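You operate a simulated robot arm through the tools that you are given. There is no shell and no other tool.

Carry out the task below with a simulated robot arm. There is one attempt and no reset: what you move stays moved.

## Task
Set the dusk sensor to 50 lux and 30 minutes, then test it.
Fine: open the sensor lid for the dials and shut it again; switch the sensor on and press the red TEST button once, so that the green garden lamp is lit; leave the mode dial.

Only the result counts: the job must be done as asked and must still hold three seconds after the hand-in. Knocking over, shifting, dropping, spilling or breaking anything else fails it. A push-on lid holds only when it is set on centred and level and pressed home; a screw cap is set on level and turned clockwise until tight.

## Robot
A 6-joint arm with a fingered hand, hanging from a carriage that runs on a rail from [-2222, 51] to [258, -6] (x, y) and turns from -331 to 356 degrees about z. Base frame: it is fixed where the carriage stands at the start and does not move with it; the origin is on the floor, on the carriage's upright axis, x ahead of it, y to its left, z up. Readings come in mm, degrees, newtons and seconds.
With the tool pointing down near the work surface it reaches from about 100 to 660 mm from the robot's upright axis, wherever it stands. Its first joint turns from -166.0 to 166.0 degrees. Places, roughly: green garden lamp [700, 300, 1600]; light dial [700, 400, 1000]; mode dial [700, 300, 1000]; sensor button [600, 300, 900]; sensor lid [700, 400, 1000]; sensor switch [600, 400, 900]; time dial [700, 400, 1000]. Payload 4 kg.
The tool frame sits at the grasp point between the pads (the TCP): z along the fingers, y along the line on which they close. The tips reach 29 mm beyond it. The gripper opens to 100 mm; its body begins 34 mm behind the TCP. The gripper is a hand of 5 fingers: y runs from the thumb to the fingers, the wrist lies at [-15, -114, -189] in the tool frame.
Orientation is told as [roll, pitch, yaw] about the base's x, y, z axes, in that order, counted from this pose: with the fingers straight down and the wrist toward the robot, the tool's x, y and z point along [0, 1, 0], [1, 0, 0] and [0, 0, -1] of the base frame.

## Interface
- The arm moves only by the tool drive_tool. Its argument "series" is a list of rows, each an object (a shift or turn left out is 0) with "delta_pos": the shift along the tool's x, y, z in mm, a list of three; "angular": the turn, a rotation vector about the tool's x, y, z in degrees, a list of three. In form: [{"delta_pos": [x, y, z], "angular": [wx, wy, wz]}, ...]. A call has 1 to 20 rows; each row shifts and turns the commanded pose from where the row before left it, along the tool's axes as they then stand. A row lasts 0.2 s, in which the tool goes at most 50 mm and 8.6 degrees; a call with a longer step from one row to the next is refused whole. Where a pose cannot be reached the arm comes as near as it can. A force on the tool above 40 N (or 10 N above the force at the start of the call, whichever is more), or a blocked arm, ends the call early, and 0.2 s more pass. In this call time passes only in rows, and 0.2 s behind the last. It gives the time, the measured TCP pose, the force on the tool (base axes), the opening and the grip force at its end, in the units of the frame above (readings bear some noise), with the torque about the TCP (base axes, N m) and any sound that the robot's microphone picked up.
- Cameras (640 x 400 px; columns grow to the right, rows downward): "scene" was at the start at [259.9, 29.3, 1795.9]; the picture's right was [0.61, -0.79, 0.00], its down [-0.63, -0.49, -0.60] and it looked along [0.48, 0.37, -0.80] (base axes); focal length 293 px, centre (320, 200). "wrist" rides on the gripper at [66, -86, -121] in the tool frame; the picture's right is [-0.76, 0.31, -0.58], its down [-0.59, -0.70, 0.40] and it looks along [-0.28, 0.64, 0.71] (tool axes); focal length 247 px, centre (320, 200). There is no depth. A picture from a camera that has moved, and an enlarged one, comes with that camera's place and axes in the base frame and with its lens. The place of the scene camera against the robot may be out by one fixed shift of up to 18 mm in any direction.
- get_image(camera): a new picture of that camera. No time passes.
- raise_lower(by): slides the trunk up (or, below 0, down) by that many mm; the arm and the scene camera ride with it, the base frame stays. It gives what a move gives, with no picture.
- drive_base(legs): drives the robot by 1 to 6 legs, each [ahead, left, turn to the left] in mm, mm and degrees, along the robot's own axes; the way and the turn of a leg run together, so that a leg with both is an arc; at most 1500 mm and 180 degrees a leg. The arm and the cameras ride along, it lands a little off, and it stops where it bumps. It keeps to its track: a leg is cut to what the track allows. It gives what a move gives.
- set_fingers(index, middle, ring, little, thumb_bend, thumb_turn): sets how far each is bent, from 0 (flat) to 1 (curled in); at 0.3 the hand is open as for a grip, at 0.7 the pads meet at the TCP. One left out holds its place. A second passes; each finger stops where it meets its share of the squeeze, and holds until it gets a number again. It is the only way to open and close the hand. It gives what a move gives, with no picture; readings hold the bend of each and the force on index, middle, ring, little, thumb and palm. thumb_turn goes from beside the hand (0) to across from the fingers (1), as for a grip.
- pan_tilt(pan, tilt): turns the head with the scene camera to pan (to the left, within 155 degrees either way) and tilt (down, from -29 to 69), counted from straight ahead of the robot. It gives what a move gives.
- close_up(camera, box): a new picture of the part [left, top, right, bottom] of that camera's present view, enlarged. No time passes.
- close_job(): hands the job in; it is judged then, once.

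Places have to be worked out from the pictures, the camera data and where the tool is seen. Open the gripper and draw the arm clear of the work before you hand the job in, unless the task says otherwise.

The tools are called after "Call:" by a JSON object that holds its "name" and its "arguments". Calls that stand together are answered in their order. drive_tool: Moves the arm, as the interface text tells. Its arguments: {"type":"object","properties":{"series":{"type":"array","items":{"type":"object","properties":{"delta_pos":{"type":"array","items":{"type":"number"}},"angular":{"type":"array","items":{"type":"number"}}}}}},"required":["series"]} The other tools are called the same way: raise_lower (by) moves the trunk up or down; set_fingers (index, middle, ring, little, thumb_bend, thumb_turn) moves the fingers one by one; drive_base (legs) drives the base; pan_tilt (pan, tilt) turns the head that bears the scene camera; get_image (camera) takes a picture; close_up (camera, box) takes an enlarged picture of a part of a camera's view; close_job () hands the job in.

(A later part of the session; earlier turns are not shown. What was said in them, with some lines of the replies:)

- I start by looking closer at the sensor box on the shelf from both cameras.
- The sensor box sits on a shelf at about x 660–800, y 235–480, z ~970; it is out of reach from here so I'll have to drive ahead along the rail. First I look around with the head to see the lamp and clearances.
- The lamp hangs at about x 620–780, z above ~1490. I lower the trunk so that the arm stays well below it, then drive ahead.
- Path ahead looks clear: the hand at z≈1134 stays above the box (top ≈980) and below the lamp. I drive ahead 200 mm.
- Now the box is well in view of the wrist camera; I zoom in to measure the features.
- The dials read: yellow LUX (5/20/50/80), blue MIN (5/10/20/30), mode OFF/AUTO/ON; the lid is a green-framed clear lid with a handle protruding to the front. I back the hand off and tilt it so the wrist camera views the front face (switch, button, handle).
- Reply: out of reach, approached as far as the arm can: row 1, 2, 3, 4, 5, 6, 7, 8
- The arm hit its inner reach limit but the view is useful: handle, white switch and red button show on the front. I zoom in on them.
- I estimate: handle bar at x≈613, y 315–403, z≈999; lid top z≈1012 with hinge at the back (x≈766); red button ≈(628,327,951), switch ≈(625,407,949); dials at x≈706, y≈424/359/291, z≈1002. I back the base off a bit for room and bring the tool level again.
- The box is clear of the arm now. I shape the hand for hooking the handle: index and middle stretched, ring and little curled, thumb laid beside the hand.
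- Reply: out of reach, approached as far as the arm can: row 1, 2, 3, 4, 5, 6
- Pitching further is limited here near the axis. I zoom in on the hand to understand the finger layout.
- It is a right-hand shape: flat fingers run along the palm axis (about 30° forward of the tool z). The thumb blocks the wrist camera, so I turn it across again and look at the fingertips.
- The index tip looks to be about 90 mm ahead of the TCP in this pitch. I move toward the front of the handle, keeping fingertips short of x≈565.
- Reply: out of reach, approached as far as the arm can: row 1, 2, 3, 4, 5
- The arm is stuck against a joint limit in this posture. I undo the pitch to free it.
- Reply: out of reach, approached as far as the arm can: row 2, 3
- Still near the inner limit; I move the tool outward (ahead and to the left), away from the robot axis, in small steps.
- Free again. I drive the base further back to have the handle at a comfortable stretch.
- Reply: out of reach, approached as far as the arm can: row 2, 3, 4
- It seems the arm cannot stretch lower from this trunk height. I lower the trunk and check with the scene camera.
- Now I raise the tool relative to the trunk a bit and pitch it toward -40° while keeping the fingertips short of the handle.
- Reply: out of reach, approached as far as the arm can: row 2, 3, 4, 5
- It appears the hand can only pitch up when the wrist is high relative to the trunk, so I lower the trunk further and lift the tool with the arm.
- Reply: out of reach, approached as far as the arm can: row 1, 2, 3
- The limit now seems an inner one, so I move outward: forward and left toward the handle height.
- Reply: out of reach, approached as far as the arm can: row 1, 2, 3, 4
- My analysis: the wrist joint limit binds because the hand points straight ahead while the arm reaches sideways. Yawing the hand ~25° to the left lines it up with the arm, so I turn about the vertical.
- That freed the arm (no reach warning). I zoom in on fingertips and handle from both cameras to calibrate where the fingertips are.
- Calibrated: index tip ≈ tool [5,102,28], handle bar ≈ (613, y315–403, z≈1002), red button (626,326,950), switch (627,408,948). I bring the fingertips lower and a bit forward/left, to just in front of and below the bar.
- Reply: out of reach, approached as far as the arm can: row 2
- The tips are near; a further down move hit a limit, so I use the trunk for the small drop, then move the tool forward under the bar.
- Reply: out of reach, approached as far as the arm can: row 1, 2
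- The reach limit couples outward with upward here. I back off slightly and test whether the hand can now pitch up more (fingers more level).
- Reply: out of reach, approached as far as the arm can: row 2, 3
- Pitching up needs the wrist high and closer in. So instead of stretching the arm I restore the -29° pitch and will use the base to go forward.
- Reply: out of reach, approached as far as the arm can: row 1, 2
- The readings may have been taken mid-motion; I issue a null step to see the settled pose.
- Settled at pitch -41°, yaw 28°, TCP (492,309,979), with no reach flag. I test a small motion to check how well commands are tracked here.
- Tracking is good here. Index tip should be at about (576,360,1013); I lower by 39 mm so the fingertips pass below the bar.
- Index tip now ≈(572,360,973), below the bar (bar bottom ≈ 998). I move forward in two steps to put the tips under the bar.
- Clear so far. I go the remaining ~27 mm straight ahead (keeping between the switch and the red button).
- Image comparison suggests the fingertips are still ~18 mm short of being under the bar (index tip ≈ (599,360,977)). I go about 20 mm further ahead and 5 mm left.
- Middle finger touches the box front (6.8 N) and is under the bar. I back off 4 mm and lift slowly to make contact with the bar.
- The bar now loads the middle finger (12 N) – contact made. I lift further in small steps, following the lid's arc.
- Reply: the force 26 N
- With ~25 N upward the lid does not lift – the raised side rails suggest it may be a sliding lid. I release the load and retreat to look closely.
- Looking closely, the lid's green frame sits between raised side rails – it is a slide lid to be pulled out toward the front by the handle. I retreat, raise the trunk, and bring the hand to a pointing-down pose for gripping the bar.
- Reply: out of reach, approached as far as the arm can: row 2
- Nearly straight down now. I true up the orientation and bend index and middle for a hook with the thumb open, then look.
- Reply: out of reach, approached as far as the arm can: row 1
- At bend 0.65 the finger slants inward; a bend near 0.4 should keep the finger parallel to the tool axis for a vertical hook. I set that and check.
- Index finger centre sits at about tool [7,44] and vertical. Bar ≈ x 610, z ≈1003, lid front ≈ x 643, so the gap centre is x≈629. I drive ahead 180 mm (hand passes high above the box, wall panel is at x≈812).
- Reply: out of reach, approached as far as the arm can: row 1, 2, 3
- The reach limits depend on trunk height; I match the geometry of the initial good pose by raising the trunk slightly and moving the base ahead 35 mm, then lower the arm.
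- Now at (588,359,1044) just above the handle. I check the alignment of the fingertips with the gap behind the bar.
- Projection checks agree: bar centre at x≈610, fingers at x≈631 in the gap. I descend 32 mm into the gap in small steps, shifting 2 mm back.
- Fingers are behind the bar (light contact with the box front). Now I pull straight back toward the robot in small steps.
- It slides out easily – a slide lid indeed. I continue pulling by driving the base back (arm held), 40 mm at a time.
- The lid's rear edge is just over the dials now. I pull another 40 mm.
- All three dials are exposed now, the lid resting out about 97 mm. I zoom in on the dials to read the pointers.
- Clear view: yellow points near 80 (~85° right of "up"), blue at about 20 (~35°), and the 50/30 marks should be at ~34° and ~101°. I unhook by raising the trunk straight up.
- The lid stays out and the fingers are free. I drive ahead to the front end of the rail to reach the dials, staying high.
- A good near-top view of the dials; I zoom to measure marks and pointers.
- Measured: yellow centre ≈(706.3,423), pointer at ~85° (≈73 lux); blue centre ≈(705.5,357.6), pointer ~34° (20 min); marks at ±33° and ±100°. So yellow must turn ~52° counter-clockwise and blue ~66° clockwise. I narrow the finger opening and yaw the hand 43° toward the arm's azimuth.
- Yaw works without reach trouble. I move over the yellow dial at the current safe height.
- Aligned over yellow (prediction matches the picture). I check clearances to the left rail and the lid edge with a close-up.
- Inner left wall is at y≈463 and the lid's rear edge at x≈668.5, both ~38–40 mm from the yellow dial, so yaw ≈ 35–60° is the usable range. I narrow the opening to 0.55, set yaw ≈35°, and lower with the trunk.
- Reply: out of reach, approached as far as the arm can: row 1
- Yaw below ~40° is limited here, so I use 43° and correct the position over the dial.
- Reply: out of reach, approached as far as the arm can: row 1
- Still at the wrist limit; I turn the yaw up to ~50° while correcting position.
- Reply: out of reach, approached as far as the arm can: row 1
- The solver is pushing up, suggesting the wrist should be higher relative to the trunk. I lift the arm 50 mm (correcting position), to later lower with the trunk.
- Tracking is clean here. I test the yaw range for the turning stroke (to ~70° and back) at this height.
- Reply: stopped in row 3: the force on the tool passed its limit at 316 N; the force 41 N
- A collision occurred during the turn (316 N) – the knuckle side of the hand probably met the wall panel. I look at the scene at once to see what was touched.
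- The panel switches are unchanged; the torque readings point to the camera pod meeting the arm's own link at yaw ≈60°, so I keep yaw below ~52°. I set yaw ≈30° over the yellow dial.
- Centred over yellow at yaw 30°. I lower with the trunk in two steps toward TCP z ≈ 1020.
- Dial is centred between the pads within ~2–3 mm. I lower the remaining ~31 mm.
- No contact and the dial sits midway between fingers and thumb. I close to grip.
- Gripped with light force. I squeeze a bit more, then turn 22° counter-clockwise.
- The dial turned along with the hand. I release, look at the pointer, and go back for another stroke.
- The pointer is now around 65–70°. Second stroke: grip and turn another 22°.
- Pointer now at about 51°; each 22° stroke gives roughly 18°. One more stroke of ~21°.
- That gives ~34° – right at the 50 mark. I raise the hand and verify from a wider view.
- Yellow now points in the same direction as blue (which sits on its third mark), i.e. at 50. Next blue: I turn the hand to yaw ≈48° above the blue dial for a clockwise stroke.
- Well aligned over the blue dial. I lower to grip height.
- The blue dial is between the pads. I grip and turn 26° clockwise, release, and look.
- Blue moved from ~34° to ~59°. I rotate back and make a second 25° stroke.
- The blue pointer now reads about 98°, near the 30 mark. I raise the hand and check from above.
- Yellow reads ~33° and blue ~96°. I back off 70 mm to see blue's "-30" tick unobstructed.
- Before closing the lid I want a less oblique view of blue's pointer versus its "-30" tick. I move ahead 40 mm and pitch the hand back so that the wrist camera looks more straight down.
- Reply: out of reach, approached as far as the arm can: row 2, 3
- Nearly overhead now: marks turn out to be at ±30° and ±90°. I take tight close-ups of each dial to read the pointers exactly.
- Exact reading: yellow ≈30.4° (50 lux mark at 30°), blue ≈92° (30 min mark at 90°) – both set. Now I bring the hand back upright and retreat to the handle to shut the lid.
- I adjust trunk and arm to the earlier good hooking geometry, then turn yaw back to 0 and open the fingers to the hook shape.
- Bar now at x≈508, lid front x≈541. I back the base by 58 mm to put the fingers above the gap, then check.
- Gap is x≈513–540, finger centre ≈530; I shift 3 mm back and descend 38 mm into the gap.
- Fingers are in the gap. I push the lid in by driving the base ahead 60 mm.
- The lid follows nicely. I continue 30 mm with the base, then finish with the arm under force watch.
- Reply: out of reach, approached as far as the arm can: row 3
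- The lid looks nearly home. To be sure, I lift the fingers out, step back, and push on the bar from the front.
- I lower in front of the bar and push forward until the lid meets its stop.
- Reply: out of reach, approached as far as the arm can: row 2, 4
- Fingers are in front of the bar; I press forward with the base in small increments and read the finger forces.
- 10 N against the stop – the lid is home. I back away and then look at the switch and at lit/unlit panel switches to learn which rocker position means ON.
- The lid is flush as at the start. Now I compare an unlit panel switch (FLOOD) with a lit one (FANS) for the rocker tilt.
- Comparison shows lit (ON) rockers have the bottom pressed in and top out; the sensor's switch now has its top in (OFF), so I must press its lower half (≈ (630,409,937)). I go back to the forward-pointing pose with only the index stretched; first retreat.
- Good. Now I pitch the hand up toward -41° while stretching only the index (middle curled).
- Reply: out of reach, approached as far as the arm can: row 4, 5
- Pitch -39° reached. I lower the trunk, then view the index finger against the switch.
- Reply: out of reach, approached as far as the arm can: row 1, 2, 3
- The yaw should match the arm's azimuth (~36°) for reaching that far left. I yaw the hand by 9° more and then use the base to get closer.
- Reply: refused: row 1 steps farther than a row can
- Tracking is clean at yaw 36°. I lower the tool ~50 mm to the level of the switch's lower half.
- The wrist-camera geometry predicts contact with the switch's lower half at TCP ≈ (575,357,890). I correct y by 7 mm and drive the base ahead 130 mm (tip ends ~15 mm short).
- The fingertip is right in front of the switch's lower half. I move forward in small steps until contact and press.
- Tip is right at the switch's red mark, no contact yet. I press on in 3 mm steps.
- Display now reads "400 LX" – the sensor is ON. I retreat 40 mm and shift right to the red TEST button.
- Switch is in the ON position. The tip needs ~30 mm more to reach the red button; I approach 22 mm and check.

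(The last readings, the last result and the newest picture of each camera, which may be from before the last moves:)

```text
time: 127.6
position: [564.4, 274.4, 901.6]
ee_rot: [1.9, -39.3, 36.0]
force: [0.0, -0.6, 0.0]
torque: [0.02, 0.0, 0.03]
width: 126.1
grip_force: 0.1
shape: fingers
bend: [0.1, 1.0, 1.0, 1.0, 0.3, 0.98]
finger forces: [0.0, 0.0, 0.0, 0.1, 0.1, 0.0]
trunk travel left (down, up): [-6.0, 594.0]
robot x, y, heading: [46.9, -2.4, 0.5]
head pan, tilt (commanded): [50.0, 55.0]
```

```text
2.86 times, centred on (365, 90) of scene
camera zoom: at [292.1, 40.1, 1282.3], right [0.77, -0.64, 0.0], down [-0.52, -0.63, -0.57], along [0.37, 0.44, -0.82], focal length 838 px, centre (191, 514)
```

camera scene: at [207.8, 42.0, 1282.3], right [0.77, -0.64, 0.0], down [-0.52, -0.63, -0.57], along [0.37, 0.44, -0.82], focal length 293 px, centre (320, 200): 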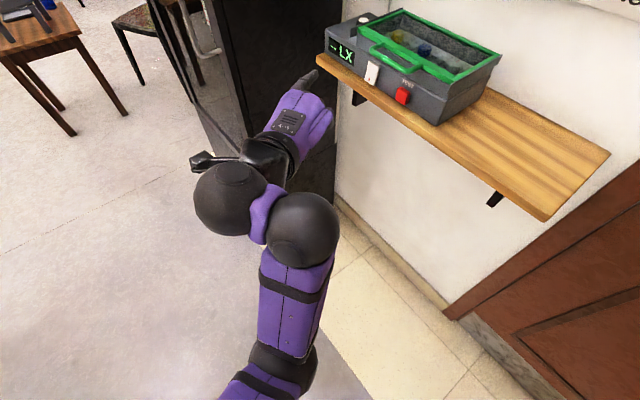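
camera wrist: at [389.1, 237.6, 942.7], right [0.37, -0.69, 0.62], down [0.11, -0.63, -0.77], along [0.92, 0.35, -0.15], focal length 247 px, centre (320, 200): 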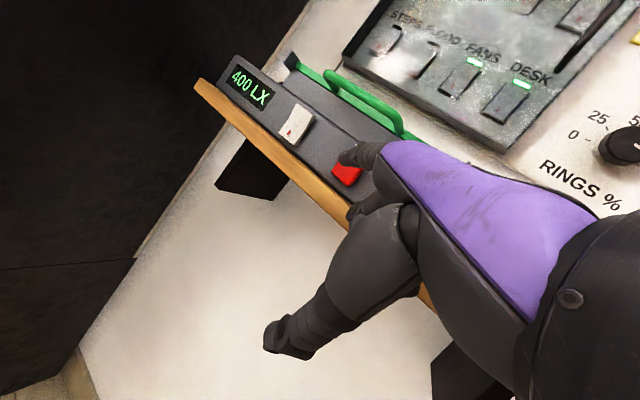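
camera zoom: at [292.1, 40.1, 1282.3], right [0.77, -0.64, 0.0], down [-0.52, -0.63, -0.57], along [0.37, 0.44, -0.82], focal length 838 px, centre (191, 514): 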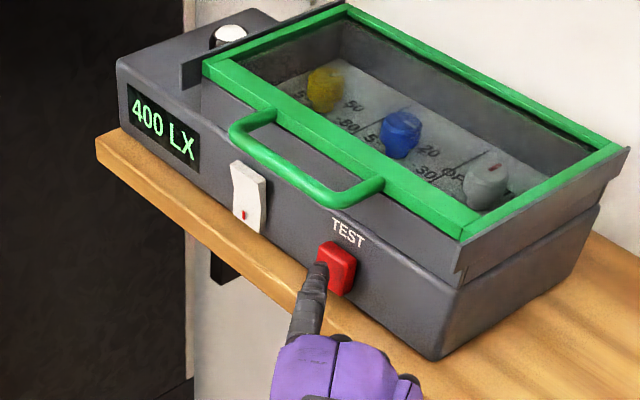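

The tip is just at the button. I press with 3 mm steps, nudging slightly right.

Call:
{"name": "drive_tool", "arguments": {"series": [{"delta_pos": [-2.57, 1.42, 1.16]}, {"delta_pos": [-2.57, 1.42, 1.16]}, {"delta_pos": [-2.57, 1.42, 1.16]}]}}

Call:
{"name": "close_up", "arguments": {"camera": "scene", "box": [270, 20, 460, 160]}}

```text
time: 128.4
position: [572.1, 272.4, 901.2]
ee_rot: [2.0, -39.2, 36.0]
force: [-2.1, 1.2, 0.4]
torque: [-0.02, -0.09, 0.1]
width: 126.3
grip_force: 0.7
shape: fingers
bend: [0.1, 1.0, 1.0, 1.0, 0.3, 0.98]
finger forces: [1.7, 0.0, 0.0, 0.1, 0.1, 0.1]
trunk travel left (down, up): [-6.0, 594.0]
robot x, y, heading: [49.9, -1.1, 0.3]
head pan, tilt (commanded): [50.0, 55.0]
```

```text
2.86 times, centred on (365, 90) of scene
camera zoom: at [291.8, 40.2, 1282.2], right [0.77, -0.64, 0.0], down [-0.52, -0.63, -0.57], along [0.36, 0.44, -0.82], focal length 838 px, centre (191, 514)
```

zoom: 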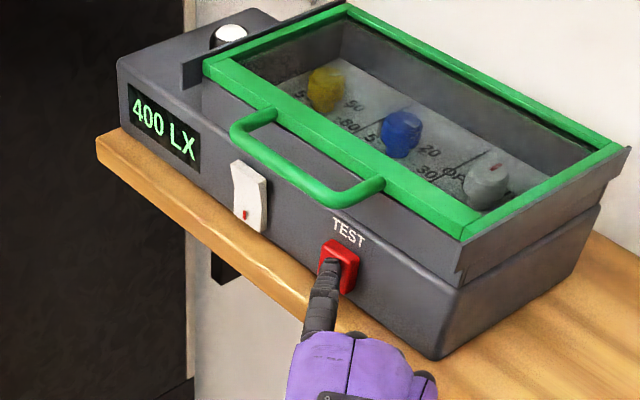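

Contact at ~2 N. I keep pressing in one go for a further 6 mm.

Call:
{"name": "drive_tool", "arguments": {"series": [{"delta_pos": [-1.76, 1.88, 1.53]}, {"delta_pos": [-1.76, 1.88, 1.53]}]}}

Call:
{"name": "close_up", "arguments": {"camera": "scene", "box": [270, 20, 460, 160]}}

```text
time: 129.0
position: [576.3, 273.3, 901.0]
ee_rot: [1.9, -39.2, 36.1]
force: [-4.8, -1.2, 0.1]
torque: [0.06, -0.31, 0.23]
width: 126.4
grip_force: 2.3
shape: fingers
bend: [0.1, 1.0, 1.0, 1.0, 0.3, 0.98]
finger forces: [5.6, 0.0, 0.0, 0.0, 0.0, 0.1]
trunk travel left (down, up): [-6.0, 594.0]
robot x, y, heading: [41.5, -4.1, 0.6]
head pan, tilt (commanded): [50.0, 55.0]
heard: click
```

```text
2.86 times, centred on (365, 90) of scene
camera zoom: at [291.2, 40.1, 1282.0], right [0.77, -0.64, 0.0], down [-0.52, -0.63, -0.57], along [0.36, 0.44, -0.82], focal length 838 px, centre (191, 514)
```

zoom: 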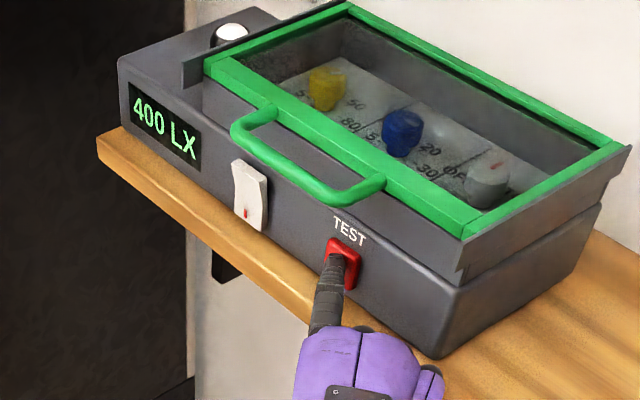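

A click was heard – the button is pressed. I withdraw cleanly with the base and look at the lamp.

Call:
{"name": "drive_base", "arguments": {"legs": [[-120, 0, 0]]}}

Call:
{"name": "pan_tilt", "arguments": {"pan": 25, "tilt": 0}}

Call:
{"name": "get_image", "arguments": {"camera": "scene"}}

Call:
{"name": "get_image", "arguments": {"camera": "wrist"}}

```text
time: 130.3
position: [457.7, 276.2, 899.8]
ee_rot: [2.0, -39.1, 36.0]
force: [0.0, -0.3, -0.6]
torque: [0.02, -0.05, 0.0]
width: 126.3
grip_force: 0.1
shape: fingers
bend: [0.1, 1.0, 1.0, 1.0, 0.3, 0.98]
finger forces: [0.0, 0.1, 0.1, 0.1, 0.0, 0.0]
trunk travel left (down, up): [-6.0, 594.0]
robot x, y, heading: [-73.0, -0.5, 0.3]
head pan, tilt (commanded): [50.0, 55.0]
```

```text
time: 131.5
position: [459.3, 276.4, 901.9]
ee_rot: [2.0, -39.2, 36.0]
force: [-0.6, 0.3, -0.8]
torque: [0.05, 0.0, 0.01]
width: 126.2
grip_force: 0.1
shape: fingers
bend: [0.1, 1.0, 1.0, 1.0, 0.3, 0.98]
finger forces: [0.0, 0.0, 0.0, 0.0, 0.0, 0.1]
trunk travel left (down, up): [-6.0, 594.0]
robot x, y, heading: [-71.0, 3.8, 0.3]
head pan, tilt (commanded): [25.0, 0.0]
```

```text
taken
camera scene: at [208.6, 26.1, 1366.6], right [0.43, -0.9, 0.0], down [0.0, 0.0, -1.0], along [0.9, 0.43, 0.0], focal length 293 px, centre (320, 200)
```

scene: 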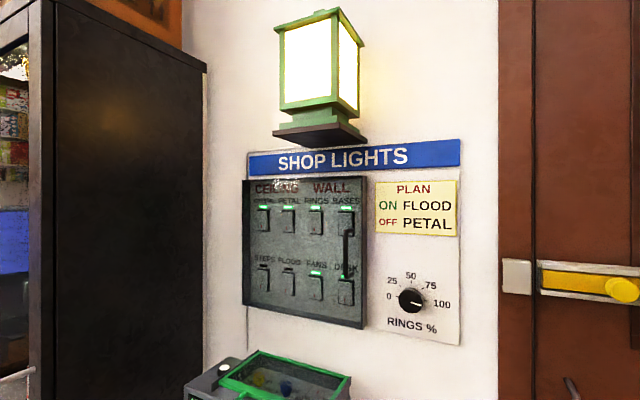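

```text
taken
camera wrist: at [306.7, 241.0, 942.4], right [0.37, -0.69, 0.62], down [0.11, -0.63, -0.77], along [0.92, 0.35, -0.15], focal length 247 px, centre (320, 200)
```

wrist: 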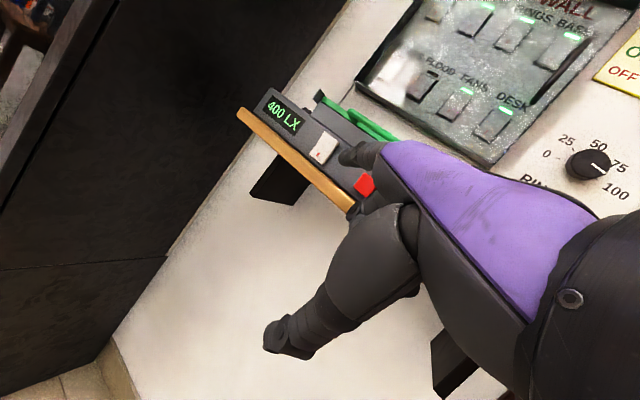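

The green lamp is lit. I verify the panel, lid and dials once more, and open the hand.

Call:
{"name": "close_up", "arguments": {"camera": "scene", "box": [230, 130, 480, 340]}}

Call:
{"name": "set_fingers", "arguments": {"index": 0.3, "middle": 0.3, "ring": 0.3, "little": 0.3, "thumb_bend": 0.3}}

Call:
{"name": "pan_tilt", "arguments": {"pan": 35, "tilt": 30}}

Call:
{"name": "get_image", "arguments": {"camera": "scene"}}

```text
1.90 times, centred on (355, 235) of scene
camera zoom: at [208.6, 26.1, 1366.6], right [0.43, -0.9, 0.0], down [0.0, 0.0, -1.0], along [0.9, 0.43, 0.0], focal length 558 px, centre (253, 133)
```

zoom: 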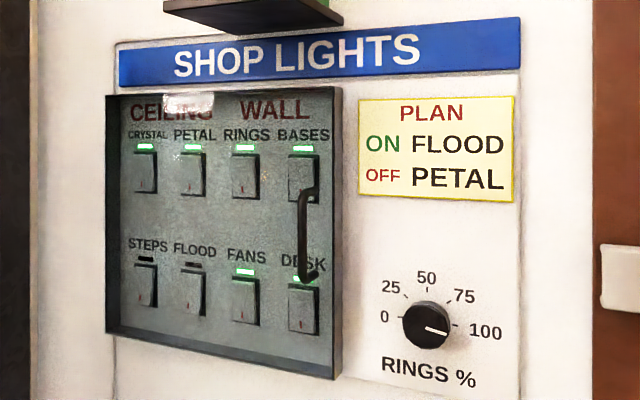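

```text
time: 132.5
position: [459.1, 276.2, 902.3]
ee_rot: [2.0, -39.1, 36.1]
force: [0.7, -0.6, 0.1]
torque: [-0.03, 0.01, 0.01]
width: 98.5
grip_force: 0.1
shape: fingers
bend: [0.3, 0.3, 0.3, 0.3, 0.3, 0.98]
finger forces: [0.1, 0.1, 0.0, 0.0, 0.1, 0.0]
trunk travel left (down, up): [-6.0, 594.0]
robot x, y, heading: [-72.4, 3.0, 0.4]
head pan, tilt (commanded): [25.0, 0.0]
```

```text
time: 133.5
position: [459.5, 276.2, 901.7]
ee_rot: [1.9, -39.2, 36.0]
force: [0.3, 0.3, -0.5]
torque: [-0.04, 0.06, 0.0]
width: 98.8
grip_force: 0.0
shape: fingers
bend: [0.3, 0.3, 0.3, 0.3, 0.3, 0.98]
finger forces: [0.0, 0.0, 0.0, 0.0, 0.0, 0.0]
trunk travel left (down, up): [-6.0, 594.0]
robot x, y, heading: [-72.0, 1.4, 0.3]
head pan, tilt (commanded): [35.0, 30.0]
```

```text
taken
camera scene: at [201.0, 39.8, 1318.4], right [0.58, -0.81, 0.0], down [-0.41, -0.29, -0.87], along [0.71, 0.5, -0.5], focal length 293 px, centre (320, 200)
```

scene: 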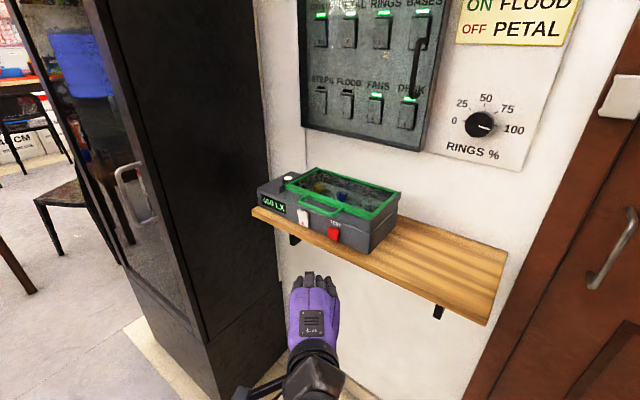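

Call:
{"name": "close_up", "arguments": {"camera": "scene", "box": [240, 150, 420, 265]}}

```text
3.48 times, centred on (330, 208) of scene
camera zoom: at [201.0, 39.8, 1318.4], right [0.58, -0.81, 0.0], down [-0.41, -0.29, -0.87], along [0.71, 0.5, -0.5], focal length 1020 px, centre (285, 174)
```

zoom: 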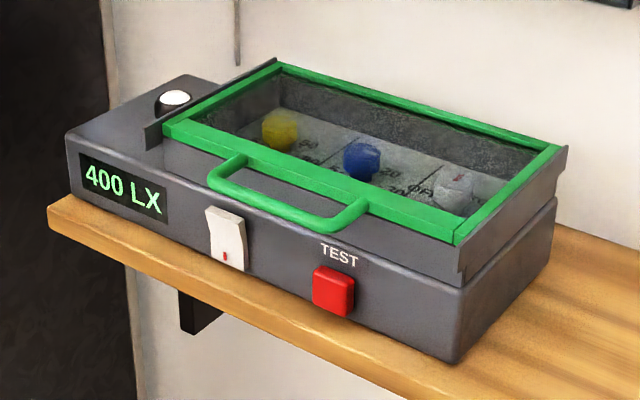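

Lid is flush, switch on, display live. A last look at the lamp to confirm it stays lit before handing in.

Call:
{"name": "pan_tilt", "arguments": {"pan": 25, "tilt": 0}}

Call:
{"name": "get_image", "arguments": {"camera": "scene"}}

```text
time: 134.4
position: [459.7, 276.7, 901.1]
ee_rot: [1.9, -39.2, 36.0]
force: [-0.9, 0.5, -1.1]
torque: [-0.04, 0.01, -0.03]
width: 98.7
grip_force: 0.0
shape: fingers
bend: [0.3, 0.3, 0.3, 0.3, 0.3, 0.98]
finger forces: [0.0, 0.0, 0.0, 0.0, 0.0, 0.0]
trunk travel left (down, up): [-6.0, 594.0]
robot x, y, heading: [-73.2, 1.9, 0.5]
head pan, tilt (commanded): [25.0, 0.0]
```

```text
taken
camera scene: at [208.6, 26.1, 1366.6], right [0.43, -0.9, 0.0], down [0.0, 0.0, -1.0], along [0.9, 0.43, 0.0], focal length 293 px, centre (320, 200)
```

scene: 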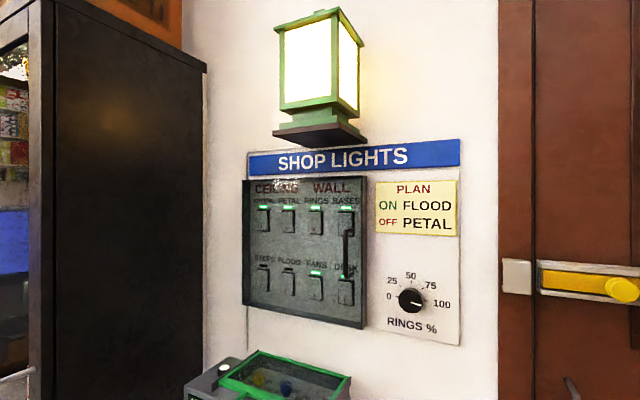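

The lamp stays lit, dials are set to 50 lux and 30 min, the lid is shut, the switch is on, the hand is open and clear. I hand in the job.

Call:
{"name": "close_job", "arguments": {}}

```text
The job is handed in.
```

I set the dusk sensor to 50 lux and 30 minutes, tested it, and handed the job in. The green garden lamp was lit when I last looked, about 5 seconds after the test press.

- **Dials:** In the last close-up, the lux pointer was within about half a degree of the 50 mark. The minutes pointer was about 2° past the 30 mark. I did not touch the mode dial.
- **Lid:** It turned out to slide rather than lift. I first tried lifting it with about 25 N and it did not move. I then slid it out for the dials, slid it back, and pressed it against its stop with about 10 N. It looks flush.
- **Switch and test:** The switch is on and the display reads 400 LX. I pressed the red TEST button once and heard one click.
- **Collision:** While I turned the hand above the box, the arm stopped on a 316 N force. I think the wrist camera hit the arm's own link. The wall-panel switches show the same states as before, and nothing else looks moved.

The hand is open and the arm is clear of the box.
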